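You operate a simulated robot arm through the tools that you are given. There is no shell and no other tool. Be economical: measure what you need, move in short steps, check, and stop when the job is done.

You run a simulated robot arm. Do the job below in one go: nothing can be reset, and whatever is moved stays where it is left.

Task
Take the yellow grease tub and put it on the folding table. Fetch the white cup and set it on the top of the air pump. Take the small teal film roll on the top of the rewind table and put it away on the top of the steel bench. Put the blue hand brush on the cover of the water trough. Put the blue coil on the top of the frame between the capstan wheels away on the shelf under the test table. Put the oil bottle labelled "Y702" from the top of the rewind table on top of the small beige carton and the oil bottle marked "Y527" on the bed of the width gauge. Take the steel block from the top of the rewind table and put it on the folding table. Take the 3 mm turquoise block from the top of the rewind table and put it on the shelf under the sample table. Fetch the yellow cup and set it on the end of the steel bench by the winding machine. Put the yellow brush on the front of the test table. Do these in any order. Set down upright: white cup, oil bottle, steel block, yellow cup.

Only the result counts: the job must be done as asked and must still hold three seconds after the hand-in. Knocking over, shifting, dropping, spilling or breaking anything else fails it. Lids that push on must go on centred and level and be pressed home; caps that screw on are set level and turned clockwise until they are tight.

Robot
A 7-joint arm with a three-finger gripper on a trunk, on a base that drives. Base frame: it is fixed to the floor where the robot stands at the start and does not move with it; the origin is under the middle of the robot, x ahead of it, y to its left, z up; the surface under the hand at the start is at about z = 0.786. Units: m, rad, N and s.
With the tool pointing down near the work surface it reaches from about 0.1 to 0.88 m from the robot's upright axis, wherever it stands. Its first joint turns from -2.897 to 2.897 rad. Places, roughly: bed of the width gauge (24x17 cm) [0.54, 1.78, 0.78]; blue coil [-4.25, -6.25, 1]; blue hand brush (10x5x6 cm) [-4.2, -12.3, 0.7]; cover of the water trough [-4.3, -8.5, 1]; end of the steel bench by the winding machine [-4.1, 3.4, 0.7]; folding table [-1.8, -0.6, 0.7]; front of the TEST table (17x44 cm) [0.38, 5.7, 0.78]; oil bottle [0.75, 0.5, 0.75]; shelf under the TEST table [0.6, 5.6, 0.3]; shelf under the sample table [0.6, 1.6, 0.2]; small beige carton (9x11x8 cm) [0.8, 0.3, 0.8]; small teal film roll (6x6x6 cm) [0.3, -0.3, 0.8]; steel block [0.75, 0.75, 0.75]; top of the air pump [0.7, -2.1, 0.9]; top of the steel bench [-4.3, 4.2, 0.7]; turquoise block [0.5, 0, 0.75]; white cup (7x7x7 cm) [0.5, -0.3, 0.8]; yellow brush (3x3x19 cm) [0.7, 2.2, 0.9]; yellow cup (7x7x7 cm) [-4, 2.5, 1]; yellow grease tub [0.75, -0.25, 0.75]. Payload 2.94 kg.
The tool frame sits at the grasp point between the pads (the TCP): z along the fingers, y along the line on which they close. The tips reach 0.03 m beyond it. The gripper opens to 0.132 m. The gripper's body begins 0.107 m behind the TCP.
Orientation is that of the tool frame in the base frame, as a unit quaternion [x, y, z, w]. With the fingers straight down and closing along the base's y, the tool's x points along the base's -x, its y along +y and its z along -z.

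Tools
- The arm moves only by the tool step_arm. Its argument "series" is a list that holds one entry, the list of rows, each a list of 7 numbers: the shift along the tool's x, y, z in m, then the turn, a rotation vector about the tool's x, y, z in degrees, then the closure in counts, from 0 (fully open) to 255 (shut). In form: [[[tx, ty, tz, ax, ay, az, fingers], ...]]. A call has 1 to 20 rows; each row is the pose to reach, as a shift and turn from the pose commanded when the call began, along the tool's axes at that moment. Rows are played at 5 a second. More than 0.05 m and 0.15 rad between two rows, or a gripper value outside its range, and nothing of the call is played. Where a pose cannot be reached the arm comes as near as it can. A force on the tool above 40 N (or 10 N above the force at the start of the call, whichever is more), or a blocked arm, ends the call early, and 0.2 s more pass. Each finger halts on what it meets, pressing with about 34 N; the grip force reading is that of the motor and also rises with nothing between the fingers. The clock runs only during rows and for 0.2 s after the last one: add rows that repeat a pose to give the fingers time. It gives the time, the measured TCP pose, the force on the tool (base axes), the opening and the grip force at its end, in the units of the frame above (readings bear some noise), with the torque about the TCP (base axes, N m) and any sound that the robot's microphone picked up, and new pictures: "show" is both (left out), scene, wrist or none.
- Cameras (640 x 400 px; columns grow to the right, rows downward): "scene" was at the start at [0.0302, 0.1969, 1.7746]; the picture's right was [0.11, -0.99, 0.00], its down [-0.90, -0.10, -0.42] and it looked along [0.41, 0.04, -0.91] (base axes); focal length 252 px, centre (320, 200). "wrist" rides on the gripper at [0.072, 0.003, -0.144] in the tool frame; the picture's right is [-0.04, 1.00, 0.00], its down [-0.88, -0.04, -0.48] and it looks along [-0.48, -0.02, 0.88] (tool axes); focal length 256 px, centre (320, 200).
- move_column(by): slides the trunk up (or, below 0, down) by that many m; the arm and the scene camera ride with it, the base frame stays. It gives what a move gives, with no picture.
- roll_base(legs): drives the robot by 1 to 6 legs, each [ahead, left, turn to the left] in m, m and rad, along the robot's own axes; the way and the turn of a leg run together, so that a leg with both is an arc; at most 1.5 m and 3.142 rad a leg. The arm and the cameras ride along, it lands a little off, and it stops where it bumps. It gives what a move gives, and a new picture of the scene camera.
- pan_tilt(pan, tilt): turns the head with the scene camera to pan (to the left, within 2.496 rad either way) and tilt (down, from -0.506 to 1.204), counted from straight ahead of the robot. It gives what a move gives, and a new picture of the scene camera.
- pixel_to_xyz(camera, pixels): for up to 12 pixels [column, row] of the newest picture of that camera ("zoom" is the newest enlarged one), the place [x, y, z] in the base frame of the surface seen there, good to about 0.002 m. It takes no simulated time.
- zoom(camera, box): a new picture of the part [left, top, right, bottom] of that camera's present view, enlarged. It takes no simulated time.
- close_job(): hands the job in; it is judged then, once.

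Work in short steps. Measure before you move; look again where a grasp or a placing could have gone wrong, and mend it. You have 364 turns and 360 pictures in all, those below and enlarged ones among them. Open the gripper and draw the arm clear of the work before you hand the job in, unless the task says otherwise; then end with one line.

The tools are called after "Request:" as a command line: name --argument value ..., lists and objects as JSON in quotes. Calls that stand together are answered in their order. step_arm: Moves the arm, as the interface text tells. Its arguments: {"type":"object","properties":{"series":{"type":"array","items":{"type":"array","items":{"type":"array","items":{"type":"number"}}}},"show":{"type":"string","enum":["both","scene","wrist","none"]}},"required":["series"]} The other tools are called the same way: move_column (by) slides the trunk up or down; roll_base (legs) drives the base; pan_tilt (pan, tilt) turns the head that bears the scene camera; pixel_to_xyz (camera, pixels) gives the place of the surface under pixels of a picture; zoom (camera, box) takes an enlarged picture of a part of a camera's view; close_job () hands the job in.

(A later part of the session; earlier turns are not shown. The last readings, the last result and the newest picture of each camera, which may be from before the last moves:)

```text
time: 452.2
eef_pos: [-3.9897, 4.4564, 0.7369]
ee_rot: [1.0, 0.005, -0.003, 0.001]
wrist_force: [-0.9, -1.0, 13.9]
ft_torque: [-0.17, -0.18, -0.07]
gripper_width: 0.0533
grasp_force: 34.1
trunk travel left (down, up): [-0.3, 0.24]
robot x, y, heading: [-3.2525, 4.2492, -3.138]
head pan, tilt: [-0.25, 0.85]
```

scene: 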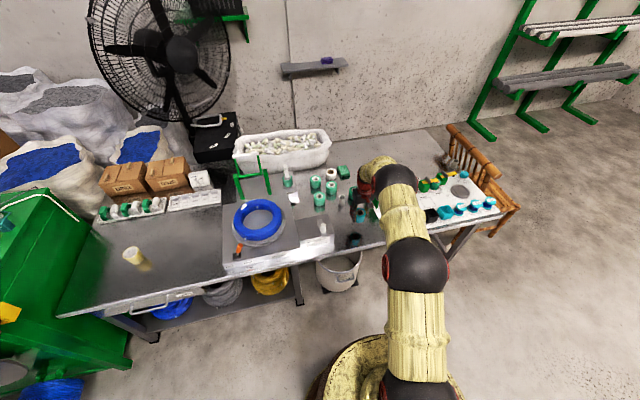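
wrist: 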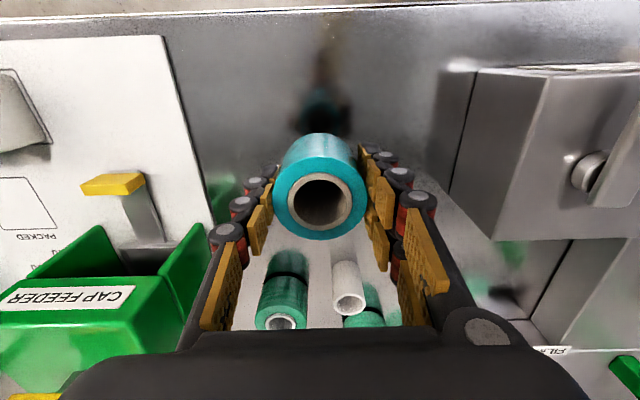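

Contact. Open to ~0.085 m and rise.

Request:
step_arm --series '[[[0, 0, -0.002, 0, 0, 0, 150], [0, 0, -0.002, 0, 0, 0, 95], [0, 0, -0.002, 0, 0, 0, 95], [0, 0, -0.002, 0, 0, 0, 95], [0, 0, -0.04, 0, 0, 0, 95], [0, 0, -0.08, 0, 0, 0, 95], [0, 0, -0.12, 0, 0, 0, 95], [0, 0, -0.16, 0, 0, 0, 95], [0, 0, -0.2, 0, 0, 0, 60], [0.03, 0, -0.24, 0, 0, 0, 0], [0.06, 0, -0.27, 0, 0, 0, 0], [0.1, 0, -0.3, 0, 0, 0, 0]]]'

```text
time: 454.8
eef_pos: [-3.8873, 4.4598, 1.0318]
ee_rot: [1.0, 0.007, -0.002, 0.0]
wrist_force: [0.3, 0.7, 0.1]
ft_torque: [0.03, 0.07, 0.0]
gripper_width: 0.132
grasp_force: 0.1
trunk travel left (down, up): [-0.3, 0.24]
robot x, y, heading: [-3.2505, 4.2492, -3.141]
head pan, tilt: [-0.25, 0.85]
```

scene: 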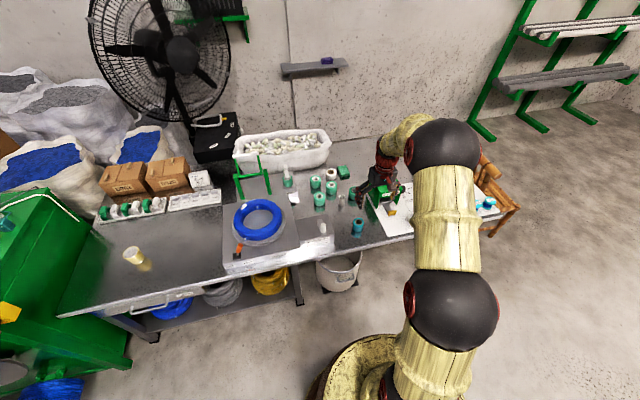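
wrist: 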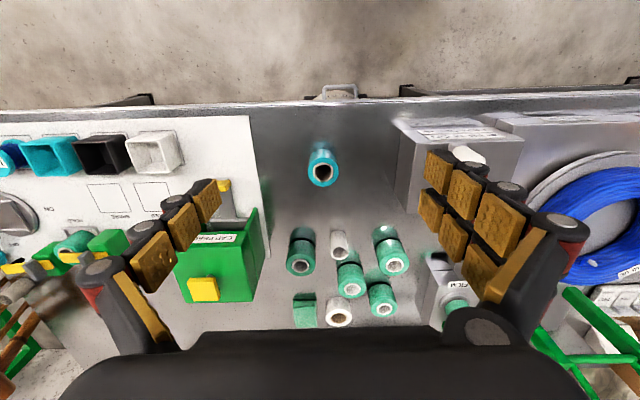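

Film roll is placed. I retract the arm and look south along the machines for the long drive.

Request:
step_arm --series '[[[0.045, 0.02, 0, 0, 0, 0, 0], [0.09, 0.04, 0, 0, 0, 0, 0], [0.13, 0.06, 0, 0, 0, 0, 0], [0.17, 0.08, 0, 0, 0, 0, 0], [0.21, 0.1, 0, 0, 0, 0, 0], [0.22, 0.145, -0.01, 0, 0, 0, 0], [0.22, 0.19, -0.02, 0, 0, 0, 0]]]' --show "none"

Request:
roll_base --legs '[[0, 1.2, 0], [-0.25, 0, 0]]'

Request:
pan_tilt --pan 1.4 --tilt 0.5

```text
time: 456.4
eef_pos: [-3.665, 4.2729, 1.0593]
ee_rot: [1.0, 0.005, -0.001, 0.0]
wrist_force: [0.3, 0.4, -0.2]
ft_torque: [0.04, 0.01, 0.04]
gripper_width: 0.1318
grasp_force: 0.0
trunk travel left (down, up): [-0.3, 0.24]
robot x, y, heading: [-3.2491, 4.2488, -3.142]
head pan, tilt: [-0.25, 0.85]
```

```text
time: 464.0
eef_pos: [-3.4221, 3.0513, 1.0591]
ee_rot: [1.0, 0.0, -0.001, -0.001]
wrist_force: [0.3, 0.1, 0.1]
ft_torque: [-0.02, 0.01, 0.0]
gripper_width: 0.132
grasp_force: 0.0
trunk travel left (down, up): [-0.3, 0.24]
robot x, y, heading: [-3.0051, 3.0236, 3.136]
head pan, tilt: [-0.25, 0.85]
```

scene: 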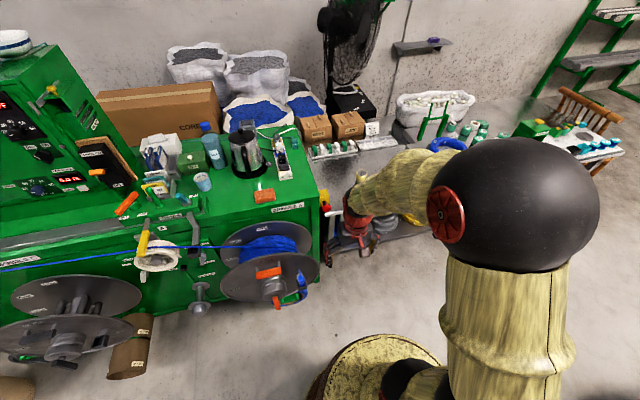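

```text
time: 465.7
eef_pos: [-3.4215, 3.051, 1.0579]
ee_rot: [1.0, 0.001, -0.001, 0.0]
wrist_force: [0.3, 0.2, -0.3]
ft_torque: [-0.02, -0.03, -0.01]
gripper_width: 0.1321
grasp_force: 0.0
trunk travel left (down, up): [-0.3, 0.24]
robot x, y, heading: [-3.0057, 3.0257, 3.137]
head pan, tilt: [1.4, 0.499]
```

scene: 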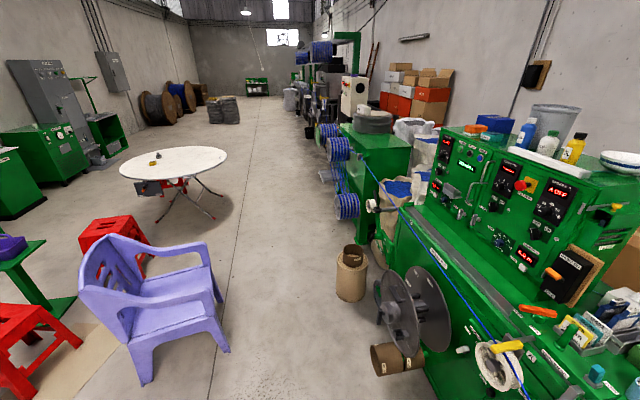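

Measure corridor constraints.

Request:
pixel_to_xyz --camera "scene" --pixels '[[228, 350], [222, 300], [338, 290], [350, 300], [385, 330], [378, 360], [338, 215], [318, 175], [330, 150], [290, 105], [300, 120], [215, 215]]'

Request:
zoom --camera "scene" --box '[220, 20, 420, 240]'

```text
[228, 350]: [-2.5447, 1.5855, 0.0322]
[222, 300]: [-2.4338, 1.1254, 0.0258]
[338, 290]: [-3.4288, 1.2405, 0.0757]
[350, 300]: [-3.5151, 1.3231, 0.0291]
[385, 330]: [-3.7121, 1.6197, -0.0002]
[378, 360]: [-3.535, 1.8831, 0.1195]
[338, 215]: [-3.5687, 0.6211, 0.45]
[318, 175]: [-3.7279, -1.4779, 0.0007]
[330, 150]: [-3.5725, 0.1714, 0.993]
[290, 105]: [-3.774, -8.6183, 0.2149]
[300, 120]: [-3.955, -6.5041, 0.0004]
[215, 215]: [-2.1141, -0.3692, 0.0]
```

```text
1.82 times, centred on (320, 130) of scene
```

zoom: 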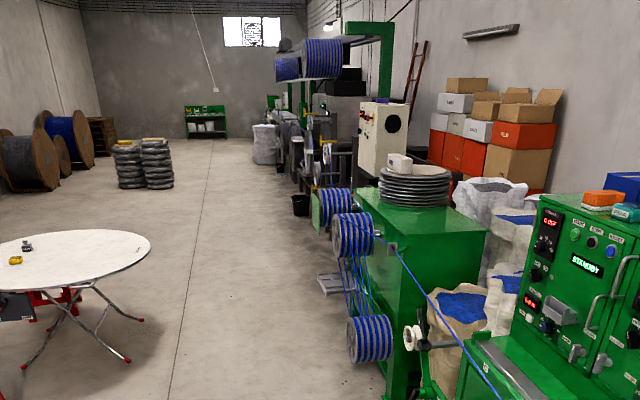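

Corridor centre x≈-3.0 is clear. I pull the hand in slightly and strafe south 6 m.

Request:
step_arm --series '[[[0.04, 0, 0, 0, 0, 0, 0], [0.07, 0, 0, 0, 0, 0, 0]]]' --show "none"

Request:
roll_base --legs '[[0, 1.5, 0.004], [0, 1.5, 0]]'

```text
time: 466.3
eef_pos: [-3.3497, 3.0501, 1.0564]
ee_rot: [1.0, 0.001, -0.001, 0.0]
wrist_force: [0.9, 0.1, 0.6]
ft_torque: [-0.03, 0.03, 0.01]
gripper_width: 0.1318
grasp_force: 0.0
trunk travel left (down, up): [-0.3, 0.24]
robot x, y, heading: [-3.0064, 3.02, 3.136]
head pan, tilt: [1.4, 0.499]
```

```text
time: 480.9
eef_pos: [-3.3431, 0.0095, 1.0569]
ee_rot: [1.0, 0.009, -0.001, 0.001]
wrist_force: [0.3, -0.2, 0.0]
ft_torque: [-0.02, -0.02, 0.0]
gripper_width: 0.1321
grasp_force: 0.1
trunk travel left (down, up): [-0.3, 0.24]
robot x, y, heading: [-2.9993, -0.0137, -3.132]
head pan, tilt: [1.4, 0.499]
```

scene: 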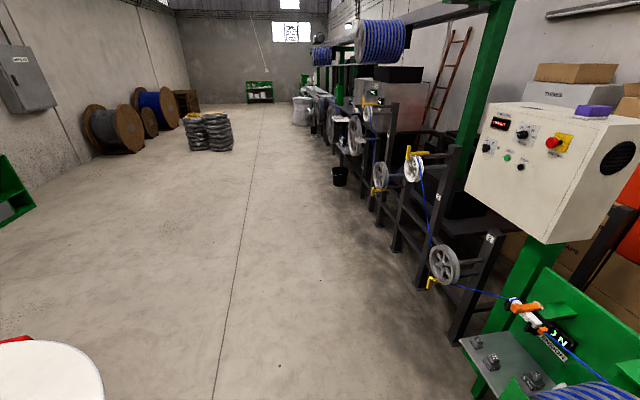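

Measure the frame ahead for clearance.

Request:
pixel_to_xyz --camera "scene" --pixels '[[430, 285], [340, 180], [332, 180], [380, 195], [300, 115], [296, 122], [460, 330], [340, 120], [320, 90], [455, 360]]'

Request:
zoom --camera "scene" --box '[240, 60, 460, 210]'

```text
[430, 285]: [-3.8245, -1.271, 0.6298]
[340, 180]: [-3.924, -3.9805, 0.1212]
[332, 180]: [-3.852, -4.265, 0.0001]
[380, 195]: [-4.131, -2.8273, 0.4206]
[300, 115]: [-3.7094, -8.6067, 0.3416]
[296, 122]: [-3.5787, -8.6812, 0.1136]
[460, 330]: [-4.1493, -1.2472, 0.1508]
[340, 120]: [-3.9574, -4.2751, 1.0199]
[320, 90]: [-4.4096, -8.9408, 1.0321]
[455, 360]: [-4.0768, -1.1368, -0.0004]
```

```text
2.67 times, centred on (350, 135) of scene
```

zoom: 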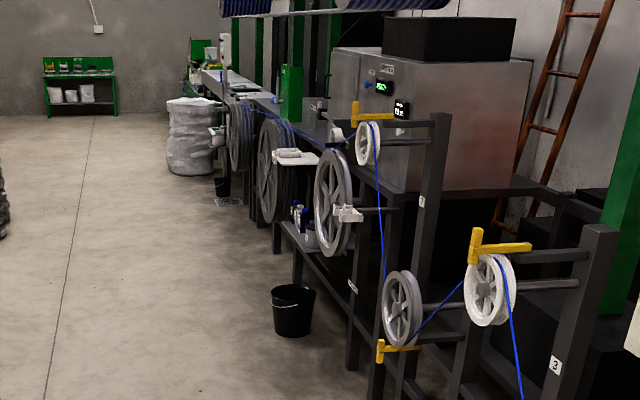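

Clear. Continue south 6 m, to the capstan area, to also view the coil on the way.

Request:
roll_base --legs '[[0, 1.5, -0.008], [0, 1.5, 0], [0, 1.5, 0], [0, 1.5, 0]]'

Request:
pan_tilt --pan 0.2 --tilt 0.6

```text
time: 509.4
eef_pos: [-3.3256, -5.9843, 1.0562]
ee_rot: [1.0, -0.001, -0.001, 0.0]
wrist_force: [0.4, -0.4, 0.4]
ft_torque: [0.01, -0.04, 0.0]
gripper_width: 0.1319
grasp_force: 0.0
trunk travel left (down, up): [-0.3, 0.24]
robot x, y, heading: [-2.9796, -6.0113, 3.129]
head pan, tilt: [1.4, 0.499]
```

scene: 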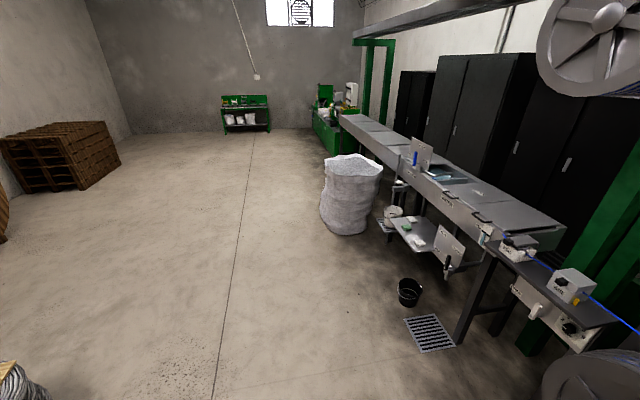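

```text
time: 510.8
eef_pos: [-3.3253, -5.9829, 1.0569]
ee_rot: [1.0, 0.0, -0.001, 0.0]
wrist_force: [0.6, 0.4, 0.4]
ft_torque: [-0.04, 0.01, 0.03]
gripper_width: 0.1322
grasp_force: 0.1
trunk travel left (down, up): [-0.3, 0.24]
robot x, y, heading: [-2.9784, -6.0105, 3.133]
head pan, tilt: [0.201, 0.6]
```

scene: 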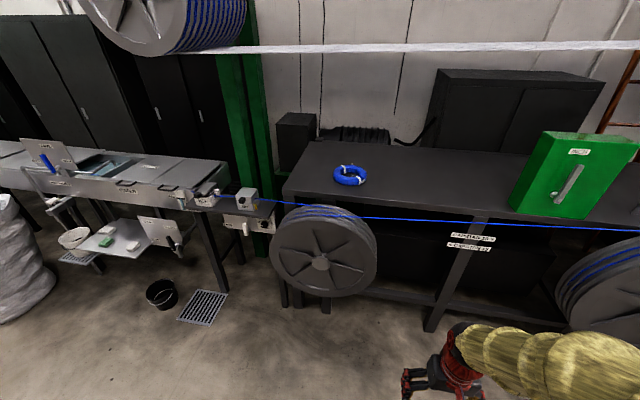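

Coil seen on the frame at (350,174). First the brush: continue south ~6.1 m, slightly farther from the line because of the bag.

Request:
roll_base --legs '[[-0.25, 0, 0.009], [0, 1.5, 0], [0, 1.5, 0], [0, 1.5, 0], [0, 1.4, 0]]'

Request:
pan_tilt --pan 0.3 --tilt 0.6

```text
time: 540.0
eef_pos: [-2.9703, -11.8387, 1.0561]
ee_rot: [1.0, 0.02, -0.001, -0.001]
wrist_force: [-0.8, -0.6, -0.1]
ft_torque: [0.02, 0.0, -0.02]
gripper_width: 0.1321
grasp_force: 0.0
trunk travel left (down, up): [-0.3, 0.24]
robot x, y, heading: [-2.6254, -11.853, -3.112]
head pan, tilt: [0.201, 0.6]
```

scene: 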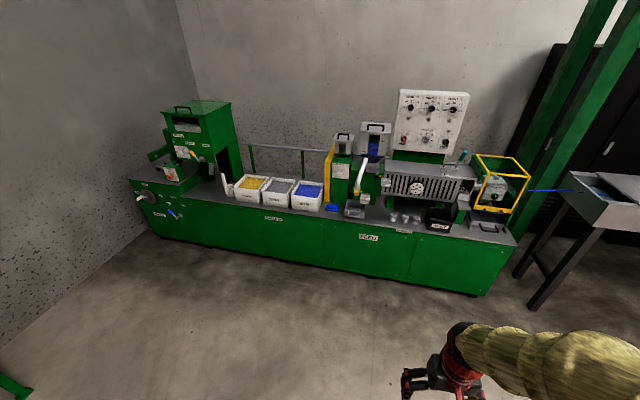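

```text
time: 540.7
eef_pos: [-2.9701, -11.8383, 1.0565]
ee_rot: [1.0, 0.02, -0.001, 0.0]
wrist_force: [0.1, 0.4, -0.6]
ft_torque: [-0.01, 0.02, -0.01]
gripper_width: 0.132
grasp_force: 0.1
trunk travel left (down, up): [-0.3, 0.24]
robot x, y, heading: [-2.6273, -11.8518, -3.111]
head pan, tilt: [0.3, 0.6]
```

scene: 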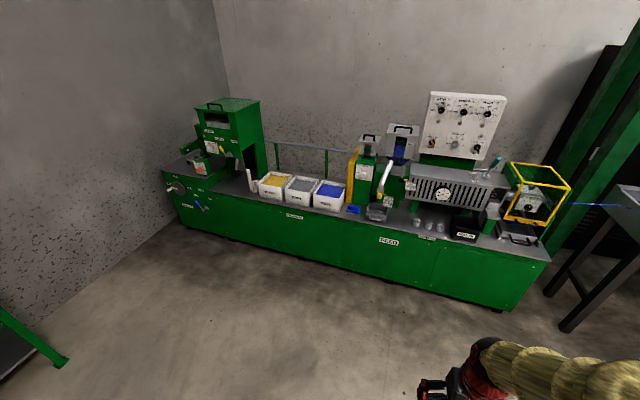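

Zoom in to identify the blue hand brush.

Request:
zoom --camera "scene" --box '[230, 120, 430, 250]'

Request:
zoom --camera "scene" --box '[320, 170, 410, 230]'

Request:
pixel_to_xyz --camera "zoom" --pixels '[[240, 285], [220, 280], [270, 280], [250, 300], [240, 275], [380, 300], [320, 230], [240, 330], [160, 260], [260, 320], [150, 180]]'

```text
3.08 times, centred on (330, 185) of scene
```

zoom: 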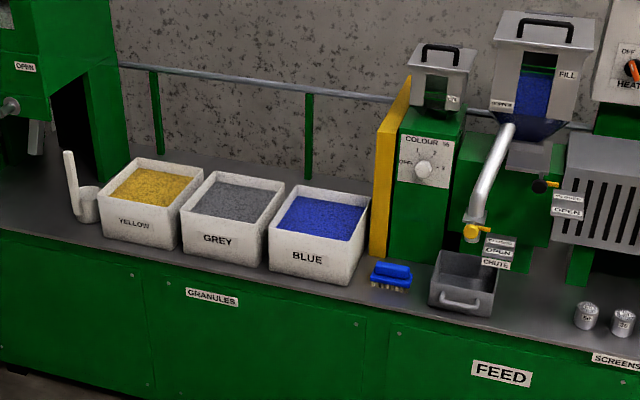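

```text
6.67 times, centred on (365, 200) of scene
```

zoom: 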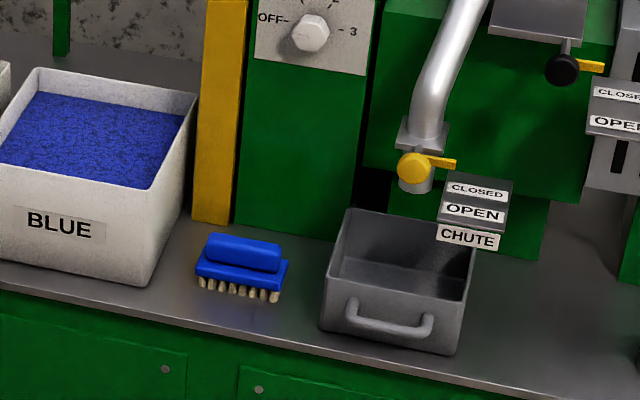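

```text
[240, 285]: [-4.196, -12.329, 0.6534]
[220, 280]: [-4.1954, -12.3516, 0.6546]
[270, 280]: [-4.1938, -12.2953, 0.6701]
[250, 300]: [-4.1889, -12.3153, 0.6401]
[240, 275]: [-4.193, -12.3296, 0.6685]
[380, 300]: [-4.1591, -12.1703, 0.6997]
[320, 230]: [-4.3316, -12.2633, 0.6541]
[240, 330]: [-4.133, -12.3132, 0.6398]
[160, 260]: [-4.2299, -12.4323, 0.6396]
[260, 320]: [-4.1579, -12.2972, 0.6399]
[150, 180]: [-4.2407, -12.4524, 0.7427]
```

The brush sits at (-4.21, -12.325) on a z=0.64 bench between the BLUE tub and the chute box. I drive closer.

Request:
roll_base --legs '[[0.75, 0, -0.03], [0, 0.45, 0]]'

Request:
step_arm --series '[[[0, 0, 0, 0, 0, 8.2, 0], [-0.03, 0, 0, 0, 0, 16.4, 0], [-0.06, 0, 0, 0, 0, 24.6, 0], [-0.09, 0, 0, 0, 0, 32.8, 0], [-0.12, 0, 0, 0, 0, 41, 0], [-0.15, 0, 0, 0, 0, 49.2, 0], [-0.18, 0, 0, 0, 0, 57.4, 0], [-0.21, 0, 0, 0, 0, 65.6, 0], [-0.24, 0, 0, 0, 0, 73.8, 0], [-0.27, 0, 0, 0, 0, 82, 0], [-0.27, 0, 0, 0, 0, 90, 0]]]'

```text
time: 547.1
eef_pos: [-3.7195, -12.2922, 1.0576]
ee_rot: [1.0, 0.011, -0.002, 0.0]
wrist_force: [0.7, -0.5, 0.0]
ft_torque: [0.02, 0.04, -0.04]
gripper_width: 0.1319
grasp_force: 0.0
trunk travel left (down, up): [-0.3, 0.24]
robot x, y, heading: [-3.3723, -12.3131, -3.128]
head pan, tilt: [0.3, 0.6]
```

scene: 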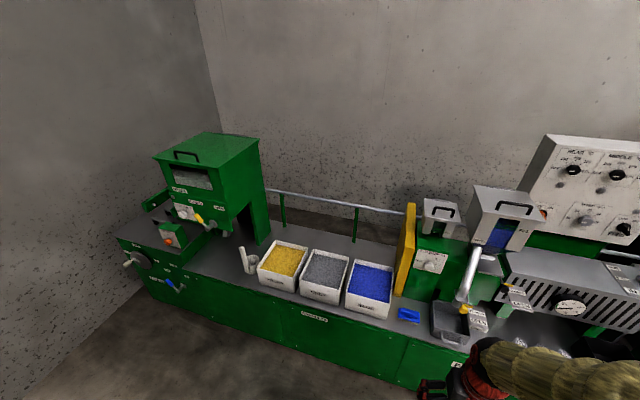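

```text
time: 549.5
eef_pos: [-3.9899, -12.2967, 1.0583]
ee_rot: [0.714, -0.7, 0.0, 0.001]
wrist_force: [0.2, -0.3, -0.2]
ft_torque: [-0.02, 0.01, 0.0]
gripper_width: 0.1321
grasp_force: 0.2
trunk travel left (down, up): [-0.3, 0.24]
robot x, y, heading: [-3.3739, -12.3115, -3.133]
head pan, tilt: [0.3, 0.6]
```

scene: 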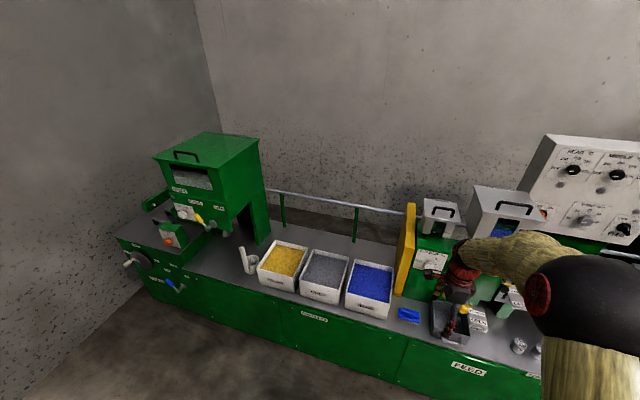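
wrist: 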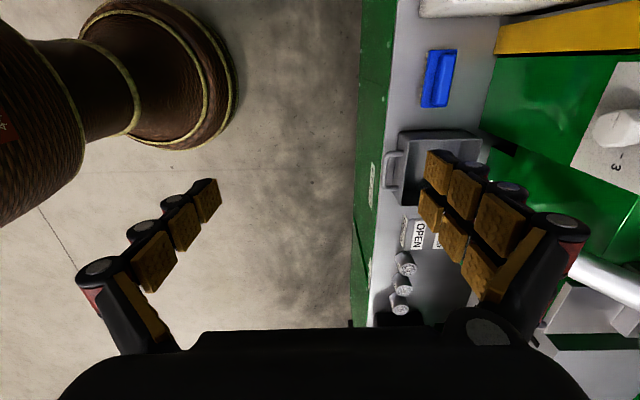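

Measure brush, green feeder, yellow board and pipe.

Request:
pixel_to_xyz --camera "wrist" --pixels '[[438, 78], [425, 78], [452, 78], [438, 53], [435, 105], [500, 100], [510, 40], [470, 20], [410, 140], [590, 260], [560, 320], [630, 130]]'

Request:
zoom --camera "wrist" --box '[380, 20, 520, 150]'

```text
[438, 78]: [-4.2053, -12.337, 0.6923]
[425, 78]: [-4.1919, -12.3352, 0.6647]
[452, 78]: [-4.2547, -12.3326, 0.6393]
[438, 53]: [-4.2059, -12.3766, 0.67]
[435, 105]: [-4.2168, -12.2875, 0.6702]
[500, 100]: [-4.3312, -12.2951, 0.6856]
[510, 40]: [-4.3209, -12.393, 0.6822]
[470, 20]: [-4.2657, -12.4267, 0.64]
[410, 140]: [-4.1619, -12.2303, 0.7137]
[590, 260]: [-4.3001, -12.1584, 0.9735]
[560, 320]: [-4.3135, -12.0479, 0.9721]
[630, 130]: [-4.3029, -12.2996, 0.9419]
```

```text
3.08 times, centred on (450, 85) of wrist
```

zoom: 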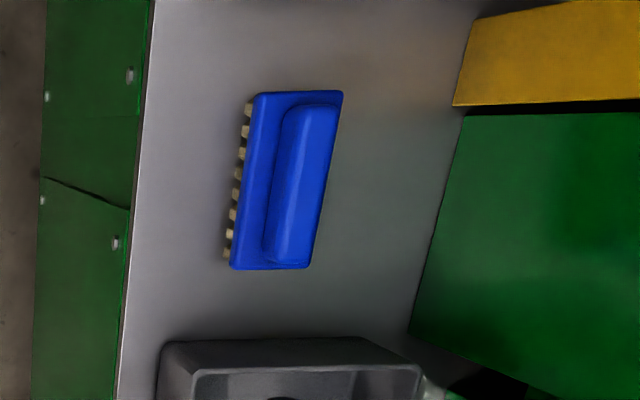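

Request:
pixel_to_xyz --camera "zoom" --pixels '[[260, 100], [336, 97], [236, 262], [305, 262], [310, 115], [283, 250], [297, 180], [290, 335], [420, 330]]'

```text
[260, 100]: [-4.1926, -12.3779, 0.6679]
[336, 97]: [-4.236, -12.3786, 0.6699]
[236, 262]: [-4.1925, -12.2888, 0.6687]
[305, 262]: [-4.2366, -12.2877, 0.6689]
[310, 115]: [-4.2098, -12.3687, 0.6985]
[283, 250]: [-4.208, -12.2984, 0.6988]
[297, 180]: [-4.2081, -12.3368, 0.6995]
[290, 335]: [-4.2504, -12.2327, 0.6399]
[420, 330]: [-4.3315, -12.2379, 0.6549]
```

Brush is axis-aligned, centre (-4.214, -12.333), base top 0.669. I drive 0.12 m nearer, then move above it with the fingers pre-closed to 0.08 m.

Request:
roll_base --legs '[[0.12, 0, 0]]'

Request:
step_arm --series '[[[0.01, 0.03, 0, 0, 0, 0, 60], [0.02, 0.06, 0, 0, 0, 0, 100], [0.0315, 0.09, 0, 0, 0, 0, 100], [0.0315, 0.09, 0.045, 0, 0, 0, 100], [0.0315, 0.09, 0.09, 0, 0, 0, 100], [0.0315, 0.09, 0.135, 0, 0, 0, 100], [0.0315, 0.09, 0.18, 0, 0, 0, 100], [0.0315, 0.09, 0.225, 0, 0, 0, 100], [0.0315, 0.09, 0.26, 0, 0, 0, 100], [0.0315, 0.09, 0.27, 0, 0, 0, 100], [0.0315, 0.09, 0.27, 0, 0, 0, 100]]]'

```text
time: 550.7
eef_pos: [-4.1073, -12.2956, 1.0575]
ee_rot: [0.713, -0.702, 0.0, 0.0]
wrist_force: [-0.6, -0.6, -0.3]
ft_torque: [0.02, -0.04, 0.0]
gripper_width: 0.1319
grasp_force: 0.0
trunk travel left (down, up): [-0.3, 0.24]
robot x, y, heading: [-3.4891, -12.3175, -3.129]
head pan, tilt: [0.3, 0.6]
```

scene: 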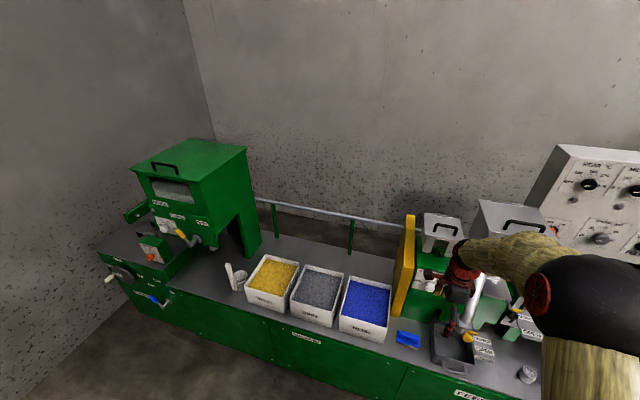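

```text
time: 553.1
eef_pos: [-4.1949, -12.3312, 0.7888]
ee_rot: [0.713, -0.701, -0.001, 0.002]
wrist_force: [0.0, 0.0, 1.1]
ft_torque: [-0.01, -0.01, 0.02]
gripper_width: 0.0803
grasp_force: 0.1
trunk travel left (down, up): [-0.3, 0.24]
robot x, y, heading: [-3.4899, -12.3095, -3.133]
head pan, tilt: [0.3, 0.6]
```

scene: 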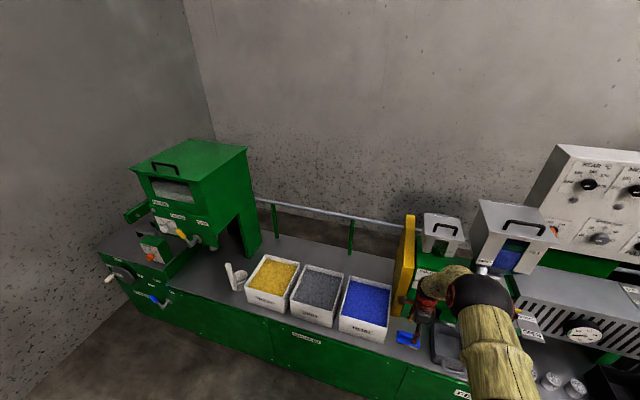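
wrist: 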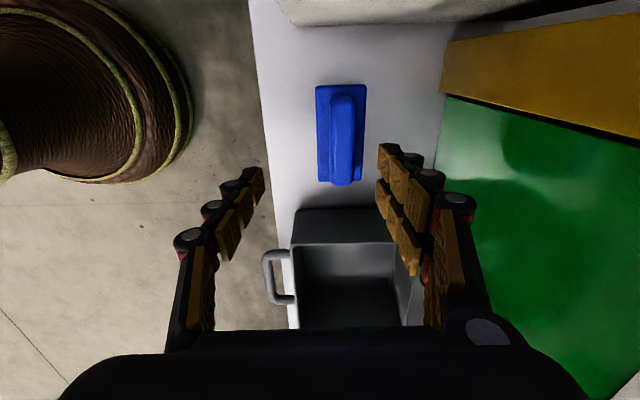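

Shift 2 cm toward −x and descend to z≈0.687, then close.

Request:
step_arm --series '[[[0.002, 0.019, 0.0, 0, 0, 0, 100], [0.002, 0.019, 0.04, 0, 0, 0, 100], [0.002, 0.019, 0.08, 0, 0, 0, 100], [0.002, 0.019, 0.101, 0, 0, 0, 100], [0.002, 0.019, 0.101, 0, 0, 0, 140], [0.002, 0.019, 0.101, 0, 0, 0, 200], [0.002, 0.019, 0.101, 0, 0, 0, 200], [0.002, 0.019, 0.101, 0, 0, 0, 200], [0.002, 0.019, 0.101, 0, 0, 0, 200], [0.002, 0.019, 0.101, 0, 0, 0, 200]]]' --show "wrist"

```text
time: 555.3
eef_pos: [-4.2149, -12.3328, 0.6843]
ee_rot: [0.713, -0.701, 0.0, -0.001]
wrist_force: [-0.4, -1.0, -0.8]
ft_torque: [-0.04, 0.05, 0.0]
gripper_width: 0.0492
grasp_force: 34.2
trunk travel left (down, up): [-0.3, 0.24]
robot x, y, heading: [-3.4887, -12.3134, -3.134]
head pan, tilt: [0.3, 0.6]
```

wrist: 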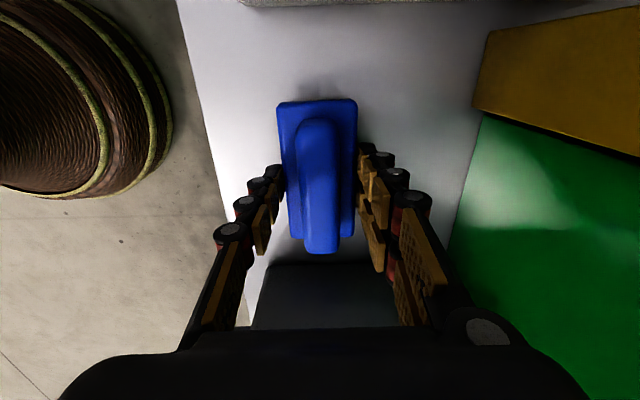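

Gripped (0.049). Lift, retract and raise.

Request:
step_arm --series '[[[0, 0, -0.03, 0, 0, 0, 200], [0, 0, -0.07, 0, 0, 0, 200], [0, 0, -0.115, 0, 0, 0, 200], [0, 0, -0.16, 0, 0, 0, 200], [0, 0, -0.205, 0, 0, 0, 200], [0, 0, -0.25, 0, 0, 0, 200], [0, -0.045, -0.27, 0, 0, 0, 200], [0, -0.09, -0.29, 0, 0, 0, 200], [0, -0.135, -0.31, 0, 0, 0, 200], [0, -0.18, -0.33, 0, 0, 0, 200], [0, -0.225, -0.35, 0, 0, 0, 200], [0, -0.27, -0.37, 0, 0, 0, 200], [0, -0.31, -0.38, 0, 0, 0, 200]]]' --show "wrist"

Request:
move_column --by 0.15

Request:
roll_base --legs '[[-0.6, 0, -0.008], [0, -1.5, 0], [0, -1.5, 0], [0, -0.7, 0]]'

Request:
pan_tilt --pan 0.0 --tilt 0.65

```text
time: 558.1
eef_pos: [-3.9035, -12.3258, 1.0668]
ee_rot: [0.713, -0.701, -0.001, 0.001]
wrist_force: [0.0, -0.5, -1.2]
ft_torque: [-0.01, 0.03, 0.0]
gripper_width: 0.0492
grasp_force: 34.1
trunk travel left (down, up): [-0.3, 0.24]
robot x, y, heading: [-3.4935, -12.3122, -3.136]
head pan, tilt: [0.3, 0.6]
```

wrist: 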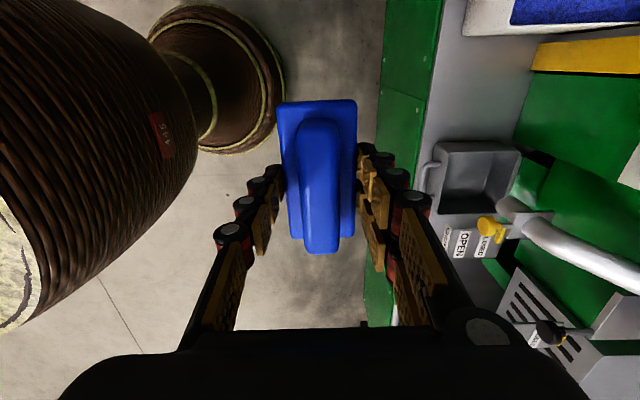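

```text
time: 559.9
eef_pos: [-3.9044, -12.3273, 1.2154]
ee_rot: [0.713, -0.701, 0.0, 0.0]
wrist_force: [0.0, 0.6, -0.9]
ft_torque: [0.0, -0.04, -0.02]
gripper_width: 0.0491
grasp_force: 33.7
trunk travel left (down, up): [-0.45, 0.09]
robot x, y, heading: [-3.4899, -12.3133, -3.13]
head pan, tilt: [0.3, 0.6]
```

```text
time: 580.7
eef_pos: [-3.2819, -8.6183, 1.2163]
ee_rot: [-0.691, 0.723, 0.0, -0.002]
wrist_force: [0.3, 0.5, -1.1]
ft_torque: [-0.01, 0.0, 0.05]
gripper_width: 0.0488
grasp_force: 34.1
trunk travel left (down, up): [-0.45, 0.09]
robot x, y, heading: [-2.8716, -8.6343, 3.09]
head pan, tilt: [0.3, 0.6]
```

scene: 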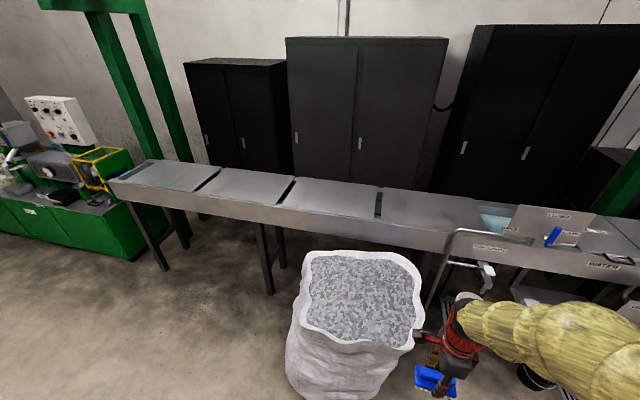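

```text
time: 581.5
eef_pos: [-3.2819, -8.6183, 1.2163]
ee_rot: [-0.691, 0.723, 0.0, -0.001]
wrist_force: [0.4, -0.4, -0.6]
ft_torque: [0.0, -0.04, 0.04]
gripper_width: 0.0495
grasp_force: 34.2
trunk travel left (down, up): [-0.45, 0.09]
robot x, y, heading: [-2.8696, -8.6373, 3.083]
head pan, tilt: [0.0, 0.649]
```

scene: 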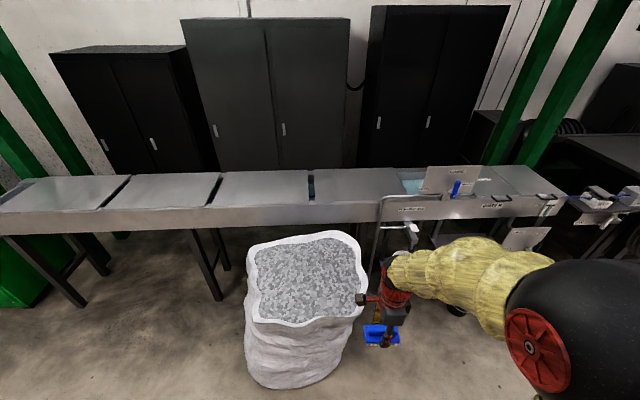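

I zoom on the trough covers and measure.

Request:
zoom --camera "scene" --box '[280, 140, 600, 280]'

Request:
pixel_to_xyz --camera "scene" --pixels '[[60, 190], [170, 188], [255, 185], [350, 183], [320, 185], [395, 183], [510, 178], [300, 195], [350, 195], [395, 210], [285, 270], [360, 300]]'

```text
2.00 times, centred on (440, 210) of scene
```

zoom: 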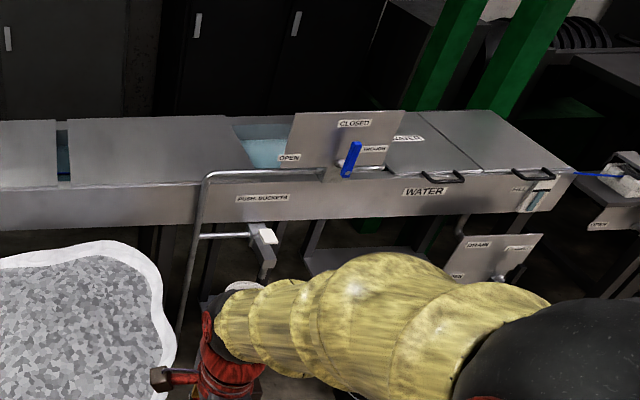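

```text
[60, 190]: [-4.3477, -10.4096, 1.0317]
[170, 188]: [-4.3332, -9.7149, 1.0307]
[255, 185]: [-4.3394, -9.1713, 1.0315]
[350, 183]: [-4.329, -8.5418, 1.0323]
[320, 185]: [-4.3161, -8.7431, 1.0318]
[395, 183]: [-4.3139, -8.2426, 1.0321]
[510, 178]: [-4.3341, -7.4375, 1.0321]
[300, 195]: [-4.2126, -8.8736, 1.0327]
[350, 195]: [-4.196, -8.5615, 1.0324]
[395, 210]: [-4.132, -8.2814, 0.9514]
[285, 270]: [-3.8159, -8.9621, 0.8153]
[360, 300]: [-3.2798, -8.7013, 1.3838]
```

The bag blocks the direct approach; I check the space to its right (y≈-8).

Request:
pan_tilt --pan -0.25 --tilt 0.95

Request:
roll_base --legs '[[0, -0.6, 0.05]]'

```text
time: 582.3
eef_pos: [-3.2823, -8.6194, 1.2167]
ee_rot: [-0.691, 0.723, 0.0, 0.0]
wrist_force: [-0.3, -0.3, -1.1]
ft_torque: [0.03, 0.02, 0.01]
gripper_width: 0.0491
grasp_force: 34.0
trunk travel left (down, up): [-0.45, 0.09]
robot x, y, heading: [-2.8752, -8.6339, 3.088]
head pan, tilt: [-0.25, 0.949]
```

scene: 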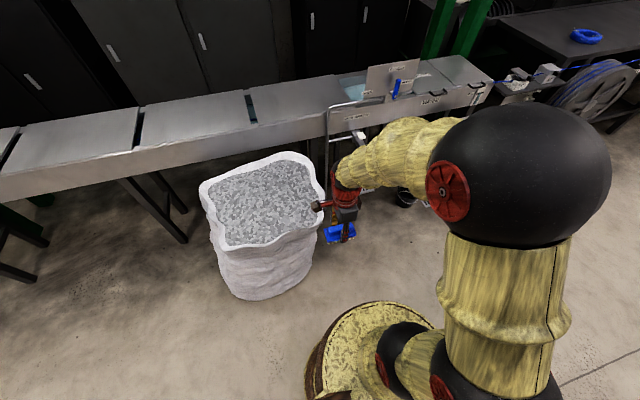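

```text
time: 585.7
eef_pos: [-3.2597, -8.0409, 1.2166]
ee_rot: [-0.704, 0.71, 0.0, -0.001]
wrist_force: [-0.2, 0.3, -1.0]
ft_torque: [0.0, -0.01, -0.01]
gripper_width: 0.0493
grasp_force: 34.3
trunk travel left (down, up): [-0.45, 0.09]
robot x, y, heading: [-2.8465, -8.0375, 3.127]
head pan, tilt: [-0.25, 0.949]
```

scene: 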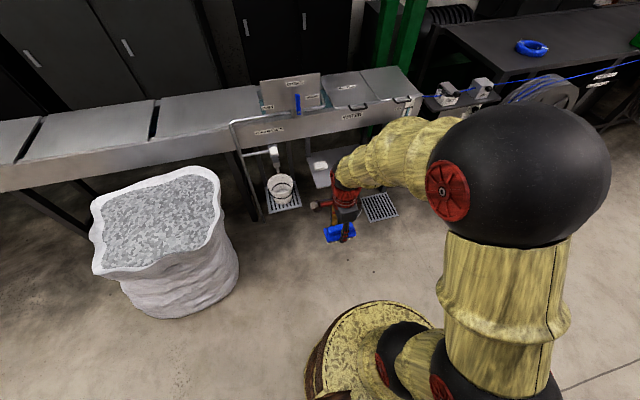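

Measure the free floor and structures here.

Request:
pixel_to_xyz --camera "scene" --pixels '[[240, 280], [215, 310], [283, 190], [258, 215], [235, 125], [270, 215], [360, 215], [318, 185], [340, 240], [210, 105], [180, 110], [275, 150]]'

Request:
zoom --camera "scene" --box '[140, 60, 440, 250]'

```text
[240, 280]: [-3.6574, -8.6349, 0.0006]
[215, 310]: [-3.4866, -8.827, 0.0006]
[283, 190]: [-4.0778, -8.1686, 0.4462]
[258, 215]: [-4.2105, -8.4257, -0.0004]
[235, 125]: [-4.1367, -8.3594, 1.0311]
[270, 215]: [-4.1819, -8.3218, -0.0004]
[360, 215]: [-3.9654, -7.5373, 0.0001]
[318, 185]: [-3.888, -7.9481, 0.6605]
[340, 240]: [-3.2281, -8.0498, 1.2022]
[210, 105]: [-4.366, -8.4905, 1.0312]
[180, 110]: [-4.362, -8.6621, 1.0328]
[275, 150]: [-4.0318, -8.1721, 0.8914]
```

```text
2.11 times, centred on (290, 155) of scene
```

zoom: 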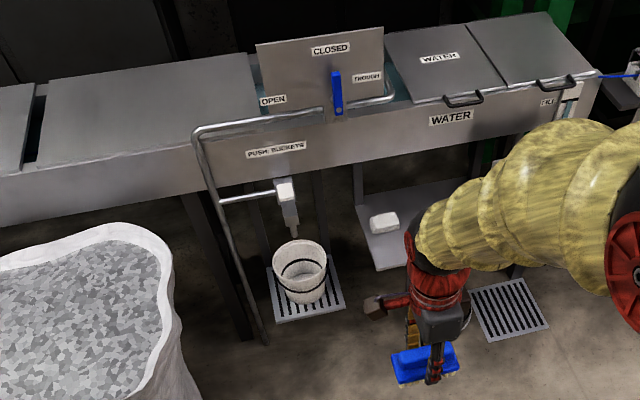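

Space at y≈-8.0 is free to x≈-3.85. I drive forward 0.7 m.

Request:
roll_base --legs '[[0.7, -0.03, 0.012]]'

Request:
pan_tilt --pan 0.35 --tilt 0.95

```text
time: 589.6
eef_pos: [-3.979, -7.9939, 1.216]
ee_rot: [-0.702, 0.712, 0.0, 0.0]
wrist_force: [0.0, 0.3, -0.9]
ft_torque: [-0.02, 0.0, -0.01]
gripper_width: 0.0493
grasp_force: 34.3
trunk travel left (down, up): [-0.45, 0.09]
robot x, y, heading: [-3.565, -7.9908, 3.124]
head pan, tilt: [-0.25, 0.949]
```

scene: 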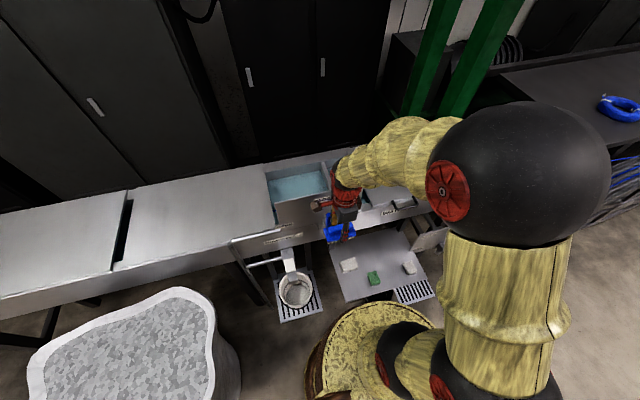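

```text
time: 590.6
eef_pos: [-3.9788, -7.9939, 1.2164]
ee_rot: [-0.702, 0.712, 0.001, -0.001]
wrist_force: [0.2, 0.1, -0.4]
ft_torque: [0.01, 0.0, -0.03]
gripper_width: 0.0492
grasp_force: 34.2
trunk travel left (down, up): [-0.45, 0.09]
robot x, y, heading: [-3.5697, -7.9981, 3.12]
head pan, tilt: [0.351, 0.949]
```

scene: 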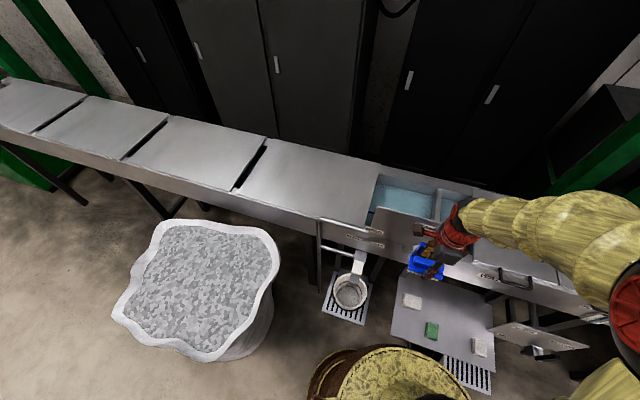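

Covers visible; target (-4.25, -8.42) on the nearest cover. I first move the hand left (−y) in front of the trough, then over it.

Request:
step_arm --series '[[[0.045, 0, -0.01, 0, 0, 0, 200], [0.09, 0, -0.02, 0, 0, 0, 200], [0.135, 0, -0.02, 0, 0, 0, 200], [0.18, 0, -0.02, 0, 0, 0, 200], [0.225, 0, -0.02, 0, 0, 0, 200], [0.27, 0, -0.02, 0, 0, 0, 200], [0.315, 0.01, -0.02, 0, 0, 0, 200], [0.36, 0.02, -0.02, 0, 0, 0, 200], [0.4, 0.05, -0.02, 0, 0, 0, 200], [0.425, 0.09, -0.02, 0, 0, 0, 200], [0.425, 0.135, -0.02, 0, 0, 0, 200], [0.425, 0.18, -0.02, 0, 0, 0, 200], [0.425, 0.225, -0.02, 0, 0, 0, 200], [0.425, 0.27, -0.02, 0, 0, 0, 200], [0.425, 0.27, -0.02, 0, 0, 0, 200]]]'

```text
time: 593.8
eef_pos: [-4.2548, -8.4146, 1.2405]
ee_rot: [-0.702, 0.712, 0.0, -0.001]
wrist_force: [-0.2, 0.6, -0.6]
ft_torque: [-0.02, 0.05, -0.02]
gripper_width: 0.0491
grasp_force: 34.0
trunk travel left (down, up): [-0.45, 0.09]
robot x, y, heading: [-3.5638, -7.993, 3.119]
head pan, tilt: [0.351, 0.949]
```

scene: 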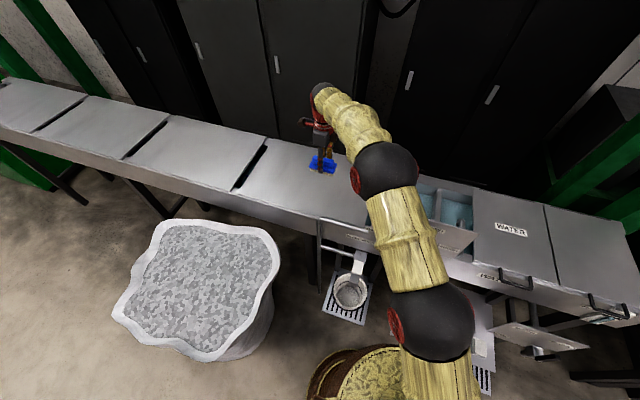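
wrist: 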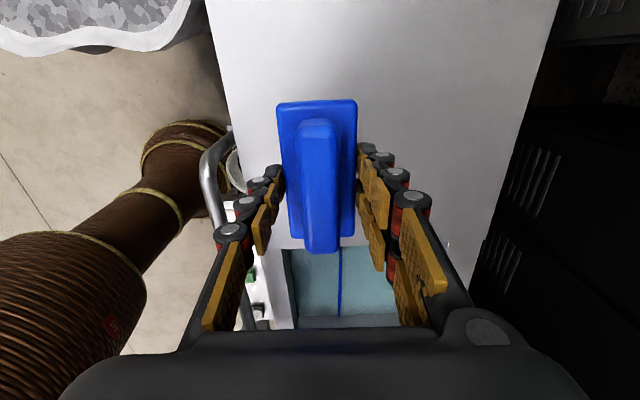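

Shift 4 cm more along the cover and lower to z≈1.085.

Request:
step_arm --series '[[[0.04, 0.01, 0.0, 0, 0, 0, 200], [0.04, 0.01, 0.045, 0, 0, 0, 200], [0.04, 0.01, 0.09, 0, 0, 0, 200], [0.04, 0.01, 0.13, 0, 0, 0, 200], [0.04, 0.01, 0.155, 0, 0, 0, 200], [0.04, 0.01, 0.155, 0, 0, 0, 200]]]'

```text
time: 595.2
eef_pos: [-4.2661, -8.4551, 1.0796]
ee_rot: [-0.703, 0.712, 0.001, 0.0]
wrist_force: [-0.4, 0.7, 0.1]
ft_torque: [0.0, -0.02, 0.0]
gripper_width: 0.0491
grasp_force: 34.1
trunk travel left (down, up): [-0.45, 0.09]
robot x, y, heading: [-3.565, -7.9985, 3.121]
head pan, tilt: [0.351, 0.949]
```

scene: 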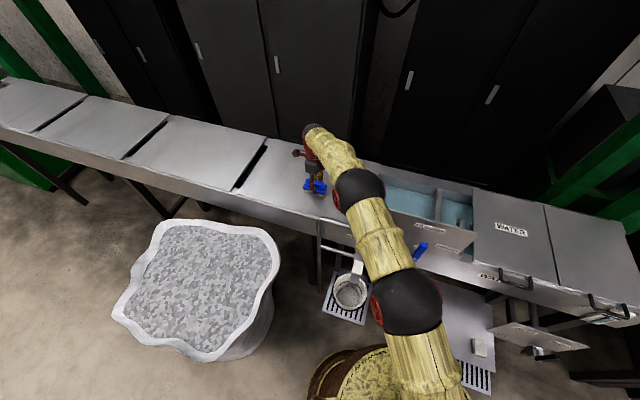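
wrist: 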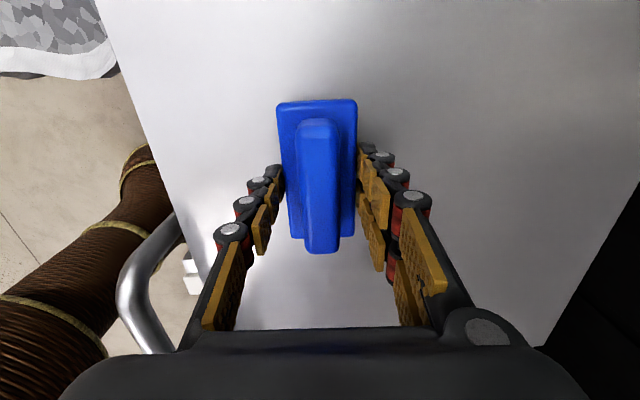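

Well inside the cover. Lower to contact.

Request:
step_arm --series '[[[0, 0, 0.002, 0, 0, 0, 200], [0, 0, 0.004, 0, 0, 0, 200], [0, 0, 0.004, 0, 0, 0, 200]]]' --show "none"

```text
time: 596.0
eef_pos: [-4.2658, -8.455, 1.0772]
ee_rot: [-0.702, 0.712, 0.001, 0.0]
wrist_force: [0.3, 0.6, 2.0]
ft_torque: [0.01, 0.02, 0.01]
gripper_width: 0.0492
grasp_force: 34.3
trunk travel left (down, up): [-0.45, 0.09]
robot x, y, heading: [-3.5665, -7.9942, 3.121]
head pan, tilt: [0.351, 0.949]
```

Contact. Open and rise, then back out the same way.

Request:
step_arm --series '[[[0, 0, 0, 0, 0, 0, 150], [0, 0, 0, 0, 0, 0, 100], [0, 0, 0, 0, 0, 0, 100], [0, 0, -0.03, 0, 0, 0, 100], [0, 0, -0.07, 0, 0, 0, 100], [0, 0, -0.115, 0, 0, 0, 100], [0, 0, -0.16, 0, 0, 0, 100], [0, -0.045, -0.17, 0, 0, 0, 100], [0, -0.09, -0.17, 0, 0, 0, 60], [0, -0.135, -0.17, 0, 0, 0, 0], [-0.01, -0.18, -0.17, 0, 0, 0, 0], [-0.03, -0.22, -0.17, 0, 0, 0, 0], [-0.06, -0.255, -0.17, 0, 0, 0, 0], [-0.1, -0.28, -0.17, 0, 0, 0, 0], [-0.145, -0.28, -0.17, 0, 0, 0, 0], [-0.19, -0.28, -0.17, 0, 0, 0, 0], [-0.235, -0.28, -0.17, 0, 0, 0, 0], [-0.28, -0.28, -0.17, 0, 0, 0, 0], [-0.325, -0.28, -0.17, 0, 0, 0, 0], [-0.37, -0.28, -0.17, 0, 0, 0, 0]]]'

```text
time: 600.2
eef_pos: [-3.9777, -8.0894, 1.2498]
ee_rot: [-0.702, 0.713, 0.0, 0.0]
wrist_force: [0.3, 0.4, 0.0]
ft_torque: [-0.07, 0.02, -0.03]
gripper_width: 0.1321
grasp_force: 0.1
trunk travel left (down, up): [-0.45, 0.09]
robot x, y, heading: [-3.565, -7.9964, 3.118]
head pan, tilt: [0.351, 0.949]
```

scene: 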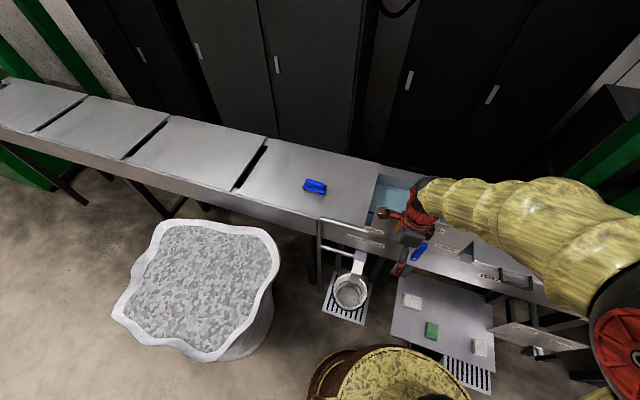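
wrist: 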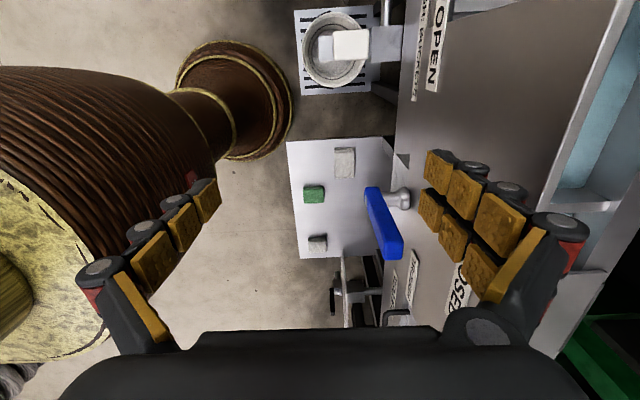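

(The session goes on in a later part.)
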